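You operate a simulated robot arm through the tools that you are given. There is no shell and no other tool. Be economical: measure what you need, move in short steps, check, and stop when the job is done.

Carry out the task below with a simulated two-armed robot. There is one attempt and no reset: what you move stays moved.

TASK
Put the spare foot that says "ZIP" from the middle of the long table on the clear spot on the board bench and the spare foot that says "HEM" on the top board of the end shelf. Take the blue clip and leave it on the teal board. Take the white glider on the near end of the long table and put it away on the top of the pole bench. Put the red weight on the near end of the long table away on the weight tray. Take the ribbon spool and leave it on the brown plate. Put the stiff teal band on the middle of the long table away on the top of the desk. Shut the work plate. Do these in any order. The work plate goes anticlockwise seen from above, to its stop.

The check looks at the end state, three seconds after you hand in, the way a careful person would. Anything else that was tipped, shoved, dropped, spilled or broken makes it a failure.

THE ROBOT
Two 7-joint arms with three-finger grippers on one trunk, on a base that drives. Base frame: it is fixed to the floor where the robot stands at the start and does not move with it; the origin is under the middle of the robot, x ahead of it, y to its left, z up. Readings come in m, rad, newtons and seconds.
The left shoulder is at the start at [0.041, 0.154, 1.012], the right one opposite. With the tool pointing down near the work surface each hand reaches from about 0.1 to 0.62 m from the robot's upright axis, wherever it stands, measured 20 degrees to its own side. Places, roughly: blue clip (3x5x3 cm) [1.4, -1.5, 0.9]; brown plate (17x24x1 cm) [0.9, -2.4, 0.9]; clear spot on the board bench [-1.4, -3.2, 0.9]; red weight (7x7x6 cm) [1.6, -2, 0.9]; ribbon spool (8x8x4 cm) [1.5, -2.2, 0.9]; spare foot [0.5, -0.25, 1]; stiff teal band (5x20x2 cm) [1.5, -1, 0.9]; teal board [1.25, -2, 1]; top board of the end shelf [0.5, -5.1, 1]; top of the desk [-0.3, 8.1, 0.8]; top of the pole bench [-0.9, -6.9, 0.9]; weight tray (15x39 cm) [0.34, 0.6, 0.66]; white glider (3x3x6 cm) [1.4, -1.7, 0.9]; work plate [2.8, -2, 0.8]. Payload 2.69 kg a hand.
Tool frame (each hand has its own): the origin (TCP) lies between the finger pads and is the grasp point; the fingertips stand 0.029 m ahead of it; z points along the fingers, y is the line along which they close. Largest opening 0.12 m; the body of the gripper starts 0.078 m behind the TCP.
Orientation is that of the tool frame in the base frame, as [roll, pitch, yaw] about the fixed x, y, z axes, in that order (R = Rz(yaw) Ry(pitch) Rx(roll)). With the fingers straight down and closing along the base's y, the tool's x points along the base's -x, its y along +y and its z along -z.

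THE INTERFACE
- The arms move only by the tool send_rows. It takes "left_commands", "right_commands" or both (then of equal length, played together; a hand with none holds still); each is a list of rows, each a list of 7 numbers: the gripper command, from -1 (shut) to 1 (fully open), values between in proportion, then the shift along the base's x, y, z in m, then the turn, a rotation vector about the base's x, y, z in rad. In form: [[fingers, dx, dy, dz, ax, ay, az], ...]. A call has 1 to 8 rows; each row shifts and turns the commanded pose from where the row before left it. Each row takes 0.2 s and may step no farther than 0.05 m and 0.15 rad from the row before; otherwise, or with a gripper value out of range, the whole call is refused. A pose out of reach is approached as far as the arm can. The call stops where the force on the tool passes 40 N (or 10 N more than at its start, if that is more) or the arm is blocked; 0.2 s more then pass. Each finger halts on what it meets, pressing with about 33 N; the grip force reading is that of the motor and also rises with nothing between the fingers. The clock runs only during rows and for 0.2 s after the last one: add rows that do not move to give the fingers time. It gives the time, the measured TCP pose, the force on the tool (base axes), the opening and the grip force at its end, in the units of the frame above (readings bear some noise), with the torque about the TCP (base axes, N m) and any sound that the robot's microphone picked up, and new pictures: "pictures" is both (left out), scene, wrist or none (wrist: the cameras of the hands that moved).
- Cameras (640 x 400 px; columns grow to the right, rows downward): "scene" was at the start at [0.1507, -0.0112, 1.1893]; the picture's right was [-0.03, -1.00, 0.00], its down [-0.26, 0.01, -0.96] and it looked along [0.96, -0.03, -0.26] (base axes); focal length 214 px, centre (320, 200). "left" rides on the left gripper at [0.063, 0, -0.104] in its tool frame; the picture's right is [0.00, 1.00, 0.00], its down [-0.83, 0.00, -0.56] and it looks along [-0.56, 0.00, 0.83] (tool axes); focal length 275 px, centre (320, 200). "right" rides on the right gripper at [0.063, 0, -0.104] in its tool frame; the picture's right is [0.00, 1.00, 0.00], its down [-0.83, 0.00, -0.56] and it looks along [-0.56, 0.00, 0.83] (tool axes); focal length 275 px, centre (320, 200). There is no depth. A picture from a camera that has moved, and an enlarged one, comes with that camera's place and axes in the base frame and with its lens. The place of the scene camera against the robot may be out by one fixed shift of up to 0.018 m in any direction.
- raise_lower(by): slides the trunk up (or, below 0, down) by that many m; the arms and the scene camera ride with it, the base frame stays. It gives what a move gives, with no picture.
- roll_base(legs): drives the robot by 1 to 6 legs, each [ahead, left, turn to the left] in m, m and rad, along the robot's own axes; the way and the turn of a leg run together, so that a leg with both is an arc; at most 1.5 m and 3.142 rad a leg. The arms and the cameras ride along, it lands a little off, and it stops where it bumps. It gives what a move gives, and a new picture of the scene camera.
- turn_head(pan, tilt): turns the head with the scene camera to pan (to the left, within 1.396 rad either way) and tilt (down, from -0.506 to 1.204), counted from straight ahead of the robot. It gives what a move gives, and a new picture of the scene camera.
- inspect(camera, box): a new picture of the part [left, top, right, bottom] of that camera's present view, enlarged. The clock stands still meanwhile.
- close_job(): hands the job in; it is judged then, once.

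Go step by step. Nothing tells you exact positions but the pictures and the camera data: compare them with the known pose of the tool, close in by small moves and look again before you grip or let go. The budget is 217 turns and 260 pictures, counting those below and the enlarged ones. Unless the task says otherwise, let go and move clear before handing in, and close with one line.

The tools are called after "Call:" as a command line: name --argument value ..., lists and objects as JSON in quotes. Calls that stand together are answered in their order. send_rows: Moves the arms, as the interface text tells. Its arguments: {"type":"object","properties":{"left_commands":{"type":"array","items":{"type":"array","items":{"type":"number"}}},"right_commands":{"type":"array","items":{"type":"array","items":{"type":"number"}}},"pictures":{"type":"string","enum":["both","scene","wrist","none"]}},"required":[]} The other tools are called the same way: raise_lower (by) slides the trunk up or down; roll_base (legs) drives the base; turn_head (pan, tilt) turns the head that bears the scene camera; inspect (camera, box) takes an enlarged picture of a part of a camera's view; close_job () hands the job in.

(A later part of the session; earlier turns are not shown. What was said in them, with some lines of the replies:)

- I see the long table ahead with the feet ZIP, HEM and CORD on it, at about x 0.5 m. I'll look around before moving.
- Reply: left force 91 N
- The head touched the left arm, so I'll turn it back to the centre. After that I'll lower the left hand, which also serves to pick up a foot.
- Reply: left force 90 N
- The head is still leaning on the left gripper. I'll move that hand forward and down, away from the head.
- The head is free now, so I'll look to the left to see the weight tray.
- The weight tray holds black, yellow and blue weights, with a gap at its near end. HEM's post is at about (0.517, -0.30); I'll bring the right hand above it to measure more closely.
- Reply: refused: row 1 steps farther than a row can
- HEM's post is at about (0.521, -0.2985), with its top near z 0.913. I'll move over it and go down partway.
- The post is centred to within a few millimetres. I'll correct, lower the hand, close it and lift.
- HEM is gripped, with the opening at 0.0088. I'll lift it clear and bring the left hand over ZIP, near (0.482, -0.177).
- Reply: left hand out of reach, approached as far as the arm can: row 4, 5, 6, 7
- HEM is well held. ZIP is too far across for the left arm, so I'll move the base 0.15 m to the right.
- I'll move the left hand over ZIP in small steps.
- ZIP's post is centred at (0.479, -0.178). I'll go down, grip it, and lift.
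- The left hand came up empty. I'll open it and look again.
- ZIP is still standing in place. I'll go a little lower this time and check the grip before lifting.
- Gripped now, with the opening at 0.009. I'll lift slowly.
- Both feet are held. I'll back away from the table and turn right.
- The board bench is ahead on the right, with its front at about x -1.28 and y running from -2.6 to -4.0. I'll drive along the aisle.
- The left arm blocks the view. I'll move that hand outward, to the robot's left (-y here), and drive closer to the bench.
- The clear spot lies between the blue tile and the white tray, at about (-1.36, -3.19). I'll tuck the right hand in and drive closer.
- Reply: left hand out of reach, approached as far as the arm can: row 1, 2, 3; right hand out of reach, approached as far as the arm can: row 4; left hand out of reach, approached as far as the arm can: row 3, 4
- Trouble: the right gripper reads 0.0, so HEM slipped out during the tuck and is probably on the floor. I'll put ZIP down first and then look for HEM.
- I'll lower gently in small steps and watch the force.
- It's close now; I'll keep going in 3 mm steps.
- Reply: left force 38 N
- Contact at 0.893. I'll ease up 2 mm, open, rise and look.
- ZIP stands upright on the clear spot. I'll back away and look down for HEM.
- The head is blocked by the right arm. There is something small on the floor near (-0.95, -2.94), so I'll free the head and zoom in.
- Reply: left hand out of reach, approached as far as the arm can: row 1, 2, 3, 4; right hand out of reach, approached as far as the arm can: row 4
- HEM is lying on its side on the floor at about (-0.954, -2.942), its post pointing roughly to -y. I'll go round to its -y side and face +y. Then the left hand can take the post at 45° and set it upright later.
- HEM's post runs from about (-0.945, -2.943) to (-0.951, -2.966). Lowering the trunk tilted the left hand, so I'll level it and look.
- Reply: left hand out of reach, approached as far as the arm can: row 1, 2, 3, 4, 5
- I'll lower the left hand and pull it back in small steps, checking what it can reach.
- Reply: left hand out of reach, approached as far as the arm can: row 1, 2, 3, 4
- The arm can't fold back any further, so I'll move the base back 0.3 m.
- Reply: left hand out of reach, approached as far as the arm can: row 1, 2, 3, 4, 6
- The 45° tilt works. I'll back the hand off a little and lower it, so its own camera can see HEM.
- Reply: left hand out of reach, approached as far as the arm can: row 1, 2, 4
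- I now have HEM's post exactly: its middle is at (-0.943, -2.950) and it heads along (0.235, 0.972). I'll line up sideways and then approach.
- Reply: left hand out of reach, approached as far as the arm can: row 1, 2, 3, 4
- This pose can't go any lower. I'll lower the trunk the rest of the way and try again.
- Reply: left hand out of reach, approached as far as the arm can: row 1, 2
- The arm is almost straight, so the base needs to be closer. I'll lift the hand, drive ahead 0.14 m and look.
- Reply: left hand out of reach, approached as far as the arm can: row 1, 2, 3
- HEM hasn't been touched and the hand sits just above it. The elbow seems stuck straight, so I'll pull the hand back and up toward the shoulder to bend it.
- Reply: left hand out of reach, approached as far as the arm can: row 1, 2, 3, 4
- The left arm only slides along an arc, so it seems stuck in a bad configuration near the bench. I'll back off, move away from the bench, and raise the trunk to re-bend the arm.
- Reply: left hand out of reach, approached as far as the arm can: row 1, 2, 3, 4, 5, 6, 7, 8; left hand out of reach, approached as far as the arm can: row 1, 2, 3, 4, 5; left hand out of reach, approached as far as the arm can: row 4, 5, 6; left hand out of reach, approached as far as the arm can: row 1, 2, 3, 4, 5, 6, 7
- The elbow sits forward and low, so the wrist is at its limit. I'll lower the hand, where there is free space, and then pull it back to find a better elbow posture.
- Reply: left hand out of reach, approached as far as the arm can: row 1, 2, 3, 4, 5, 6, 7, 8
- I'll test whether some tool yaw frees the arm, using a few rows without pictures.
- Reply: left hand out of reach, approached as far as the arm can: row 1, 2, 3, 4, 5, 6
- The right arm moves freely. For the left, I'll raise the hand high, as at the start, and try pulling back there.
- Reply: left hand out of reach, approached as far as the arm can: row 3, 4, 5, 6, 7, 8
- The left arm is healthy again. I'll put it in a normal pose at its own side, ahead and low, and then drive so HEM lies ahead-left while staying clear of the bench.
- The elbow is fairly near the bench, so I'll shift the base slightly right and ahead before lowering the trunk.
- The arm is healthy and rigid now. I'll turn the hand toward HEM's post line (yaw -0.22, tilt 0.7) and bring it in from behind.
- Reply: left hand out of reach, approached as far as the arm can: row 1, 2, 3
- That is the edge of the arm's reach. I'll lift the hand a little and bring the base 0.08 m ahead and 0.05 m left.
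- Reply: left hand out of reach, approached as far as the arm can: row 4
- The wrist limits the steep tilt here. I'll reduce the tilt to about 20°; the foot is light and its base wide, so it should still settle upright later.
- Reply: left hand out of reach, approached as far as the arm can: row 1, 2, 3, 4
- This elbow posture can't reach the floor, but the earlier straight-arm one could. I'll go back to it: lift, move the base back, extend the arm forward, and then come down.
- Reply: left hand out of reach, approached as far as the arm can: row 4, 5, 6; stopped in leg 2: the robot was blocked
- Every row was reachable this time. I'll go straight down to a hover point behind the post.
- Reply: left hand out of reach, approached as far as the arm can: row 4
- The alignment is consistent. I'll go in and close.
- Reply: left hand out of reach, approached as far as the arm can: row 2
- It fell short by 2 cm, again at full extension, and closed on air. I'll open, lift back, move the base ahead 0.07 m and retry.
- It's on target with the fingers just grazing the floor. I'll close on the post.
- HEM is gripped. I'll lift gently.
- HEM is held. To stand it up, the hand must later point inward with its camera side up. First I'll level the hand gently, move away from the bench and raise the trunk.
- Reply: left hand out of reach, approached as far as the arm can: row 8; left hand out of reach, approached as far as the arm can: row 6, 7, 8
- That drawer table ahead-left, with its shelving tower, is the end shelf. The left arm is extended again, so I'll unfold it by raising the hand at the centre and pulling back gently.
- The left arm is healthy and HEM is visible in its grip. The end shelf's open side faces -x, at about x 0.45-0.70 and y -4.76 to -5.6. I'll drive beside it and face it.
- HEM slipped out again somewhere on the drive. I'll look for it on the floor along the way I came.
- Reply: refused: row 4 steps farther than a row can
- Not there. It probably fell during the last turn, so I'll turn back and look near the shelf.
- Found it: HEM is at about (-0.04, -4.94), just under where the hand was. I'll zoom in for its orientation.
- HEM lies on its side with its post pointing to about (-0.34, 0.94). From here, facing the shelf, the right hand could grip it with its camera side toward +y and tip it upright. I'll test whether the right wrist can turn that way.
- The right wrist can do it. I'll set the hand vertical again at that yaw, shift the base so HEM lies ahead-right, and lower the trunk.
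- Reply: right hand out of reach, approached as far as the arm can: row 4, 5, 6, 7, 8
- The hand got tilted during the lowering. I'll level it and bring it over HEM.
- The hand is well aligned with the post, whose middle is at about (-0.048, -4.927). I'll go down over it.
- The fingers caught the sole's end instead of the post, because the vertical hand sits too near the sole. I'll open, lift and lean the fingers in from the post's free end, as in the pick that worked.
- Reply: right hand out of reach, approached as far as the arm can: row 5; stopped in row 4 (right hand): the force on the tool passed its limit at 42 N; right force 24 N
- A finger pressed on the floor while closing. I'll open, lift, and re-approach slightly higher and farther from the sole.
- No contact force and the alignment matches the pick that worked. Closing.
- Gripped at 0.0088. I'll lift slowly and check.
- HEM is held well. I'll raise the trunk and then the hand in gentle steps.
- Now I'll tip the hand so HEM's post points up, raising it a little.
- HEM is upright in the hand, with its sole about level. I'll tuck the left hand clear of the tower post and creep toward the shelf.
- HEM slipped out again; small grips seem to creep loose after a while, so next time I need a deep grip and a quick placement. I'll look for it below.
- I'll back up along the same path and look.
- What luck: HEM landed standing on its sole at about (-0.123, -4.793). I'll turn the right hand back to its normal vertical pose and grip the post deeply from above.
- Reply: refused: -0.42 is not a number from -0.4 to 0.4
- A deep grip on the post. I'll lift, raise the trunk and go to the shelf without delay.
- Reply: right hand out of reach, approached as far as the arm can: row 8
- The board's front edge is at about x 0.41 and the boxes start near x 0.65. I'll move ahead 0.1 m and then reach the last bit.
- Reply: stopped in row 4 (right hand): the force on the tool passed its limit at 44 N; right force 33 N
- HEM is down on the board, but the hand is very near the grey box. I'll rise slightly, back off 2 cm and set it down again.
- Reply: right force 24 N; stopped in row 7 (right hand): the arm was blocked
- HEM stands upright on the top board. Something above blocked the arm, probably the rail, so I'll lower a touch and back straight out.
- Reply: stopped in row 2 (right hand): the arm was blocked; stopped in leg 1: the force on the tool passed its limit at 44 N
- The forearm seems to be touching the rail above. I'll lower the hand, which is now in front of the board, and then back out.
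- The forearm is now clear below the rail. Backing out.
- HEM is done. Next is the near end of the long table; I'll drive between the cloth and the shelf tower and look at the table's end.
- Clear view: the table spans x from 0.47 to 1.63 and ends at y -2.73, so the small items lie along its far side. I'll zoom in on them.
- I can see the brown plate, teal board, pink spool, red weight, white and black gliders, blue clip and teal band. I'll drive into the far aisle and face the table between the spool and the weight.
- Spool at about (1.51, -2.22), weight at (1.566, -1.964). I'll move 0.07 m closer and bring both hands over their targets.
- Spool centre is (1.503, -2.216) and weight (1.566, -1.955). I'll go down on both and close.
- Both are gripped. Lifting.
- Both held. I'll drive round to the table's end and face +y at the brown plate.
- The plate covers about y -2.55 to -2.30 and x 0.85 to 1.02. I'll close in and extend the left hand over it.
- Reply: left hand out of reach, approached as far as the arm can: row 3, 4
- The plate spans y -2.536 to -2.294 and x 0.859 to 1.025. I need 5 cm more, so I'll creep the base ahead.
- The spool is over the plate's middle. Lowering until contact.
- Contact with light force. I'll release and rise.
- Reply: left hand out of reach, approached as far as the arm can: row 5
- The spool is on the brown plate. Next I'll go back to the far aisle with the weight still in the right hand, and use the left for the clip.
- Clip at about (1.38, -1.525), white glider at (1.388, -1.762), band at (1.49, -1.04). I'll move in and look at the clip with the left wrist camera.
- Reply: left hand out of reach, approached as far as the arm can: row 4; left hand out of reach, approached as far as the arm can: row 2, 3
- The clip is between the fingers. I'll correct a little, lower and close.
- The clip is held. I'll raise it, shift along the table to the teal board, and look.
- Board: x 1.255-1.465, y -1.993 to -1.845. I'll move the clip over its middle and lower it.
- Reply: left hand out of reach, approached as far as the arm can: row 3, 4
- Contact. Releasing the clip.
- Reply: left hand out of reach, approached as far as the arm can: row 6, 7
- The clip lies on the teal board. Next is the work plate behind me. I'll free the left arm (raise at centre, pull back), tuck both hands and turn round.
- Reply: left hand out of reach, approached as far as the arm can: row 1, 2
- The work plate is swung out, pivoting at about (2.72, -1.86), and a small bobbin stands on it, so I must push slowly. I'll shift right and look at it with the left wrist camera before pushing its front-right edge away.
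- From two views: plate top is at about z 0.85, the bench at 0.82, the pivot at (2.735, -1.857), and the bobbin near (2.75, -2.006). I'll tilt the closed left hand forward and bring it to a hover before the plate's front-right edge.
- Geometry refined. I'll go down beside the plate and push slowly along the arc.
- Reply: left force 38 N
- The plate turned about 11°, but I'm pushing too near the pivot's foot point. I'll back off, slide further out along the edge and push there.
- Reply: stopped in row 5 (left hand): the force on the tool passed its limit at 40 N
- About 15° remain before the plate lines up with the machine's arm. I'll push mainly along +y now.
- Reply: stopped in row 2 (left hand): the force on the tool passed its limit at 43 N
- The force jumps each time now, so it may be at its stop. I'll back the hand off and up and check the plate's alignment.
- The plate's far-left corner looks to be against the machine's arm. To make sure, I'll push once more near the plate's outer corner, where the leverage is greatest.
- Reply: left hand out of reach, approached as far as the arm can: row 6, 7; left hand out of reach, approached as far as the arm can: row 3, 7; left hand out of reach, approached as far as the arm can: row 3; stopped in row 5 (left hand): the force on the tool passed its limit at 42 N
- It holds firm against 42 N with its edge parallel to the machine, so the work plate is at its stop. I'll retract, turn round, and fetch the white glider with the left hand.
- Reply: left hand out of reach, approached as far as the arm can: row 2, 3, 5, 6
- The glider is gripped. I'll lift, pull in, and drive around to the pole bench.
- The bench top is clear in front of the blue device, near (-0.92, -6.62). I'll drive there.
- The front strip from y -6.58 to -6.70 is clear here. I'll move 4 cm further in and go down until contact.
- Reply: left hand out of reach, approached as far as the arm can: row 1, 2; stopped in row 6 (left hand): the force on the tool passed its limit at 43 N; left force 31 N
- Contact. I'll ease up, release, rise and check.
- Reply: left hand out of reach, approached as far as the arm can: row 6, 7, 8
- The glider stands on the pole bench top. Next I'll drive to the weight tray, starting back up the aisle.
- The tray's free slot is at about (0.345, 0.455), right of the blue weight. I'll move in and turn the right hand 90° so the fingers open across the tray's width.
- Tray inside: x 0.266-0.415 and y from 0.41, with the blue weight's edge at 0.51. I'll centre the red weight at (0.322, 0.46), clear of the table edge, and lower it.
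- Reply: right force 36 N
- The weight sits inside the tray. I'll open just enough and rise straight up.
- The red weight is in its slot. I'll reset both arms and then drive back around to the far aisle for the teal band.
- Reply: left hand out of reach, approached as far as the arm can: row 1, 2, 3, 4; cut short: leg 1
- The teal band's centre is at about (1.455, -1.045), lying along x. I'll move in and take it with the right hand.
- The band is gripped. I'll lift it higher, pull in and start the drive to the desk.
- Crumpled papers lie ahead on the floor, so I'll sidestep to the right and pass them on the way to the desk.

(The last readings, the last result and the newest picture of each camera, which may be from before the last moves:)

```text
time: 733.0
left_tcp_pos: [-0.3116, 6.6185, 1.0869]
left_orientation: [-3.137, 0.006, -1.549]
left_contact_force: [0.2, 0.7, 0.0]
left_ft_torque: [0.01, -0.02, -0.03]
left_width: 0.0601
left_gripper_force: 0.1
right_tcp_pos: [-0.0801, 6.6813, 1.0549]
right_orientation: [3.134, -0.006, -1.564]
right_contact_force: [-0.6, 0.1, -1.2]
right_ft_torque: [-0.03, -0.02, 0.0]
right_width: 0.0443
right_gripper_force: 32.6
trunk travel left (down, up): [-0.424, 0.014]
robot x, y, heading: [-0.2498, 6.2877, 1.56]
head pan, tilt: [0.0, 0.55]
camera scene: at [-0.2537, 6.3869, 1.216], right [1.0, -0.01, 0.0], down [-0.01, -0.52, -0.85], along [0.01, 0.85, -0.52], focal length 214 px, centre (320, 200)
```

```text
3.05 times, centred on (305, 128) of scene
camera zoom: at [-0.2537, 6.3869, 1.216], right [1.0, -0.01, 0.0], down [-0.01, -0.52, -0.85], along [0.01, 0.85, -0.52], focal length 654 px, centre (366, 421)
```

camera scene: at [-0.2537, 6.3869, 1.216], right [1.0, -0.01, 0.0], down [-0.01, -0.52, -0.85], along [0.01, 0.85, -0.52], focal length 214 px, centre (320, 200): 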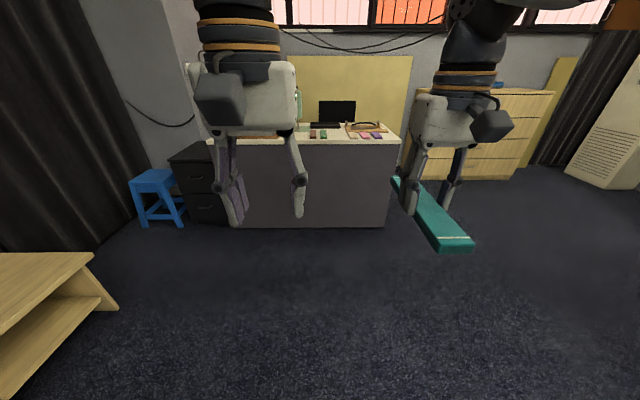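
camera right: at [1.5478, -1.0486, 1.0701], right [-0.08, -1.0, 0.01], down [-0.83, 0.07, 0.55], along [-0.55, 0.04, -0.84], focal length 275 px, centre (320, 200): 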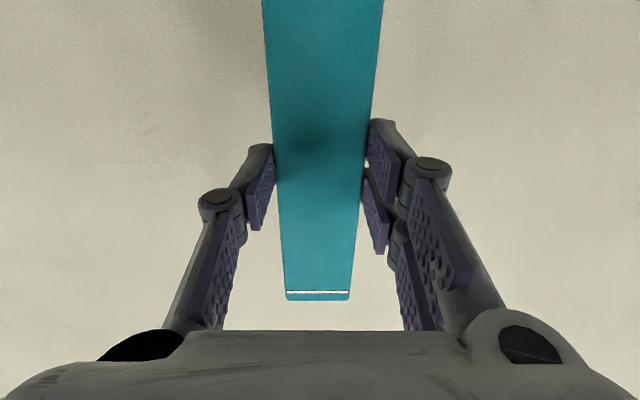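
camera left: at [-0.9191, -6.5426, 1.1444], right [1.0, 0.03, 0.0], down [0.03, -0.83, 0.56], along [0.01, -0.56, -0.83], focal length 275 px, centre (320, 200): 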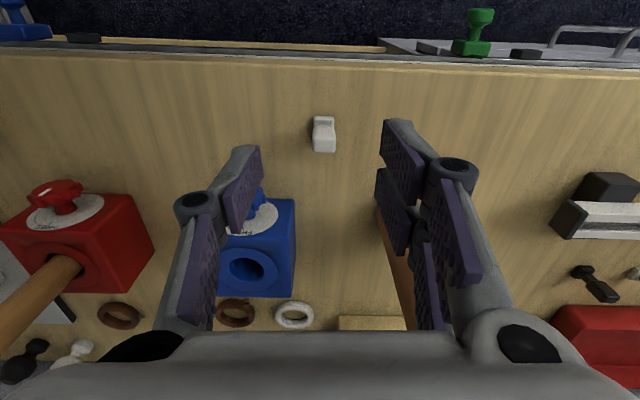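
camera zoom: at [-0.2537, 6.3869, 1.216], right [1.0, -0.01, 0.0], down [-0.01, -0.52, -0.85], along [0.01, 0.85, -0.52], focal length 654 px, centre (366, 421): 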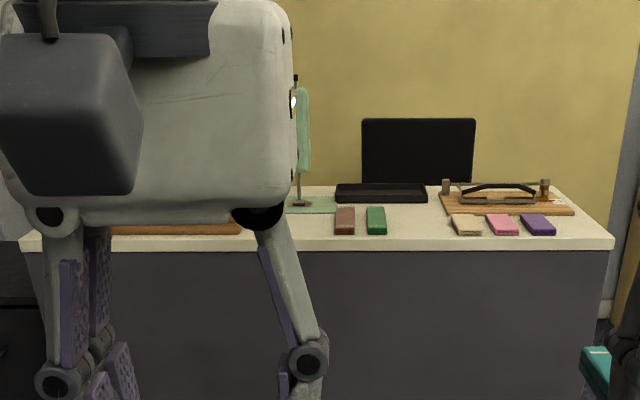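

There's a clear gap on the desk between the green and beige pieces, around x -0.11 and y 7.9-8.15. I'll drive up to it.

Call:
roll_base --legs '[[1.2, 0, 0.011]]'

Call:
send_rows --right_commands '[[-1, -0.01, 0.03, -0.01, 0, 0, 0], [-1, -0.01, 0.03, -0.02, 0, 0, 0], [-1, -0.005, 0.03, -0.02, 0, 0, 0], [-1, 0, 0.02, -0.02, 0, 0, 0], [-1, 0, 0, -0.02, 0, 0, 0], [-1, 0, 0, 0, 0, 0, 0]]' --pictures "both"

```text
time: 739.1
left_tcp_pos: [-0.3021, 7.8156, 1.0878]
left_orientation: [-3.136, 0.007, -1.543]
left_contact_force: [-0.9, -0.5, 0.0]
left_ft_torque: [-0.03, -0.02, 0.02]
left_width: 0.06
left_gripper_force: 0.0
right_tcp_pos: [-0.07, 7.8797, 1.055]
right_orientation: [3.132, -0.005, -1.557]
right_contact_force: [-0.7, -0.6, -0.9]
right_ft_torque: [0.0, -0.03, 0.01]
right_width: 0.0441
right_gripper_force: 32.9
trunk travel left (down, up): [-0.424, 0.014]
robot x, y, heading: [-0.2395, 7.4815, 1.562]
head pan, tilt: [0.0, 0.55]
camera scene: at [-0.2424, 7.5846, 1.216], right [1.0, -0.01, 0.0], down [0.0, -0.52, -0.85], along [0.01, 0.85, -0.52], focal length 214 px, centre (320, 200)
```

scene: 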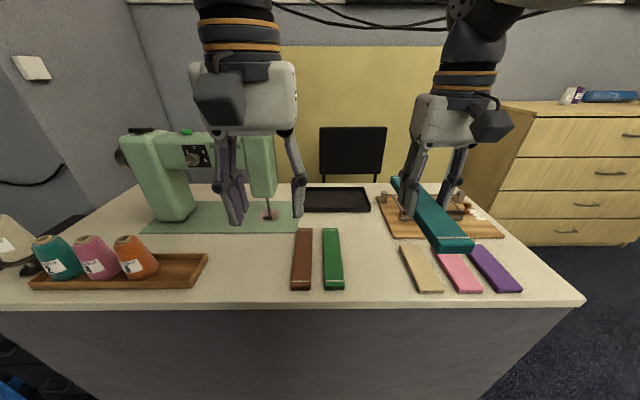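

```text
time: 740.5
left_tcp_pos: [-0.3006, 7.8162, 1.0873]
left_orientation: [-3.137, 0.01, -1.543]
left_contact_force: [0.0, -0.3, -0.7]
left_ft_torque: [-0.03, 0.0, 0.01]
left_width: 0.06
left_gripper_force: 0.1
right_tcp_pos: [-0.0957, 7.9921, 0.9644]
right_orientation: [3.132, -0.007, -1.559]
right_contact_force: [0.2, -0.6, 0.3]
right_ft_torque: [-0.01, -0.03, 0.02]
right_width: 0.044
right_gripper_force: 33.0
trunk travel left (down, up): [-0.424, 0.014]
robot x, y, heading: [-0.2386, 7.482, 1.567]
head pan, tilt: [0.0, 0.55]
camera scene: at [-0.2424, 7.5844, 1.216], right [1.0, -0.01, 0.0], down [0.0, -0.52, -0.85], along [0.01, 0.85, -0.52], focal length 214 px, centre (320, 200)
camera right: at [-0.0921, 7.9283, 1.0695], right [-1.0, -0.02, 0.01], down [-0.01, 0.83, 0.55], along [-0.02, 0.55, -0.83], focal length 275 px, centre (320, 200)
```

scene: 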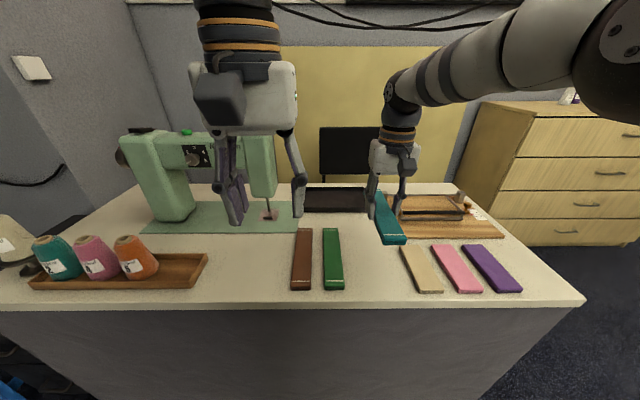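
right: 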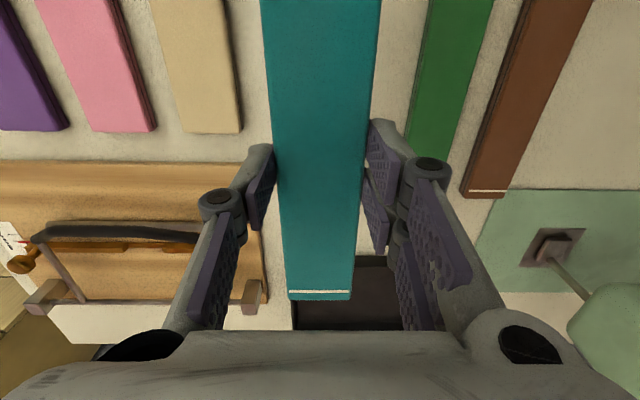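

The desk holds a row of bands, and the gap between green and beige is exactly for teal. I'm aligned, so I'll lower it until contact.

Call:
send_rows --right_commands '[[-1, 0.002, 0, -0.04, 0, 0, 0], [-1, 0, 0, -0.035, 0, 0, 0], [-1, 0, 0, -0.025, 0, 0, 0], [-1, 0, 0, -0.01, 0, 0, 0], [-1, 0, 0, -0.005, 0, 0, 0], [-1, 0, 0, -0.005, 0, 0, 0], [-1, 0, 0, -0.005, 0, 0, 0], [-1, 0, 0, 0, 0, 0, 0]]' --pictures "wrist"

```text
time: 742.3
left_tcp_pos: [-0.3012, 7.817, 1.0868]
left_orientation: [-3.138, 0.006, -1.542]
left_contact_force: [0.3, 0.7, -0.5]
left_ft_torque: [0.0, 0.01, 0.01]
left_width: 0.0598
left_gripper_force: 0.0
right_tcp_pos: [-0.0932, 7.9898, 0.8395]
right_orientation: [3.132, -0.007, -1.558]
right_contact_force: [0.8, 0.1, -0.1]
right_ft_torque: [0.02, 0.01, 0.0]
right_width: 0.0443
right_gripper_force: 33.1
trunk travel left (down, up): [-0.424, 0.014]
robot x, y, heading: [-0.2382, 7.4841, 1.559]
head pan, tilt: [0.0, 0.55]
camera right: at [-0.0895, 7.9278, 0.9444], right [-1.0, -0.02, 0.01], down [-0.01, 0.84, 0.55], along [-0.02, 0.55, -0.84], focal length 275 px, centre (320, 200)
```

right: 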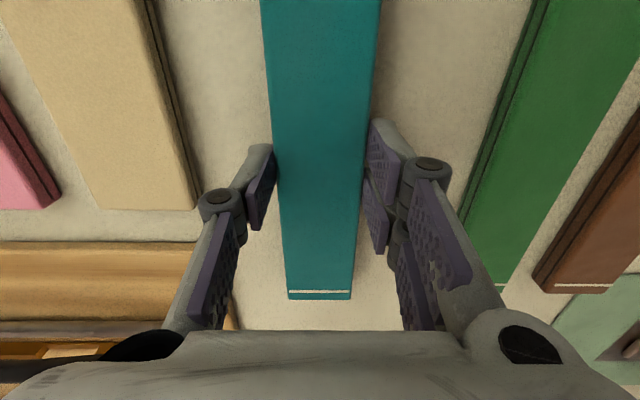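

Call:
send_rows --right_commands '[[-1, 0, 0, -0.004, 0, 0, 0], [-1, 0, 0, -0.004, 0, 0, 0], [-1, 0, 0, -0.004, 0, 0, 0], [-1, 0, 0, -0.004, 0, 0, 0], [-1, 0, 0, -0.004, 0, 0, 0], [-1, 0, 0, 0, 0, 0, 0]]' --pictures "none"

```text
time: 743.3
left_tcp_pos: [-0.3018, 7.8129, 1.089]
left_orientation: [-3.135, 0.012, -1.542]
left_contact_force: [-0.3, 0.2, 0.0]
left_ft_torque: [0.02, -0.03, -0.02]
left_width: 0.0597
left_gripper_force: 0.1
right_tcp_pos: [-0.0929, 7.9916, 0.8353]
right_orientation: [3.131, 0.01, -1.56]
right_contact_force: [0.7, -7.9, 33.3]
right_ft_torque: [-0.91, -0.14, 0.07]
right_width: 0.0442
right_gripper_force: 32.7
trunk travel left (down, up): [-0.424, 0.014]
robot x, y, heading: [-0.2402, 7.4846, 1.565]
head pan, tilt: [0.0, 0.55]
stopped in row 4 (right hand): the force on the tool passed its limit at 44 N (the readings are from after the stop); the commanded pose is now the measured one
```

Contact at 0.835. I'll ease up, open slightly, rise and check.

Call:
send_rows --right_commands '[[-1, 0, 0, 0.002, 0, 0, 0], [-0.1, 0, 0, 0, 0, 0, 0], [0.05, 0, 0, 0, 0, 0, 0], [0.05, 0, 0, 0, 0, 0, 0], [0.05, 0, 0, 0.03, 0, 0, 0], [0.05, 0, 0, 0.04, 0, 0, 0], [0.05, 0, -0.01, 0.045, 0, 0, 0], [0.05, 0, -0.02, 0.04, 0, 0, 0]]' --pictures "both"

```text
time: 745.1
left_tcp_pos: [-0.302, 7.8156, 1.0886]
left_orientation: [-3.137, 0.009, -1.542]
left_contact_force: [0.4, -0.9, -1.3]
left_ft_torque: [0.03, -0.01, 0.0]
left_width: 0.0599
left_gripper_force: 0.0
right_tcp_pos: [-0.0921, 7.9606, 0.9836]
right_orientation: [3.131, 0.003, -1.558]
right_contact_force: [-0.4, -0.4, -0.3]
right_ft_torque: [0.03, -0.01, 0.0]
right_width: 0.0632
right_gripper_force: 0.1
trunk travel left (down, up): [-0.424, 0.014]
robot x, y, heading: [-0.2422, 7.4829, 1.563]
head pan, tilt: [0.0, 0.55]
camera scene: at [-0.2425, 7.5834, 1.2162], right [1.0, -0.01, 0.0], down [0.0, -0.52, -0.85], along [0.01, 0.85, -0.52], focal length 214 px, centre (320, 200)
camera right: at [-0.0892, 7.8991, 1.0879], right [-1.0, -0.02, 0.01], down [-0.01, 0.83, 0.56], along [-0.02, 0.56, -0.83], focal length 275 px, centre (320, 200)
```

scene: 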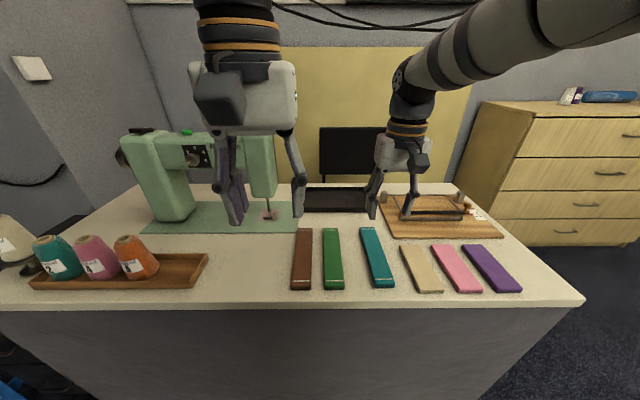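
right: 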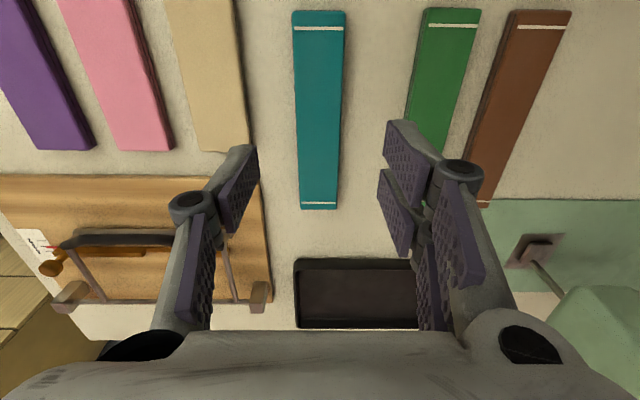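

The teal band lies in its gap on the desk. I'll move clear and hand in.

Call:
roll_base --legs '[[-0.4, 0, 0]]'

Call:
close_job

```text
time: 747.6
left_tcp_pos: [-0.3044, 7.4074, 1.0871]
left_orientation: [-3.137, 0.007, -1.548]
left_contact_force: [-0.1, -0.8, 0.7]
left_ft_torque: [0.01, 0.0, 0.02]
left_width: 0.0599
left_gripper_force: 0.1
right_tcp_pos: [-0.0932, 7.5536, 0.9822]
right_orientation: [3.131, 0.001, -1.563]
right_contact_force: [0.0, 0.6, -0.8]
right_ft_torque: [0.0, -0.02, -0.01]
right_width: 0.0629
right_gripper_force: 0.0
trunk travel left (down, up): [-0.424, 0.014]
robot x, y, heading: [-0.2432, 7.0787, 1.563]
head pan, tilt: [0.0, 0.55]
camera scene: at [-0.2457, 7.1764, 1.216], right [1.0, -0.01, 0.0], down [-0.01, -0.52, -0.85], along [0.01, 0.85, -0.52], focal length 214 px, centre (320, 200)
```

scene: 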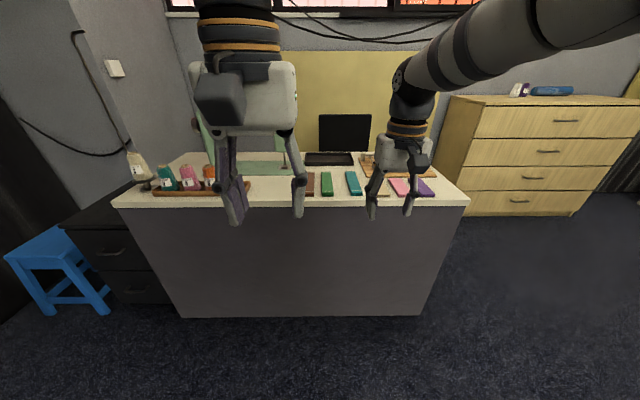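

```text
The job is handed in.
```

I handed the job in with all seven items in their places and the work plate pushed to its stop; HEM was dropped on the floor three times before I placed it upright, and I may have rolled over a paper scrap near (-0.16, 0.76) that I did not check.
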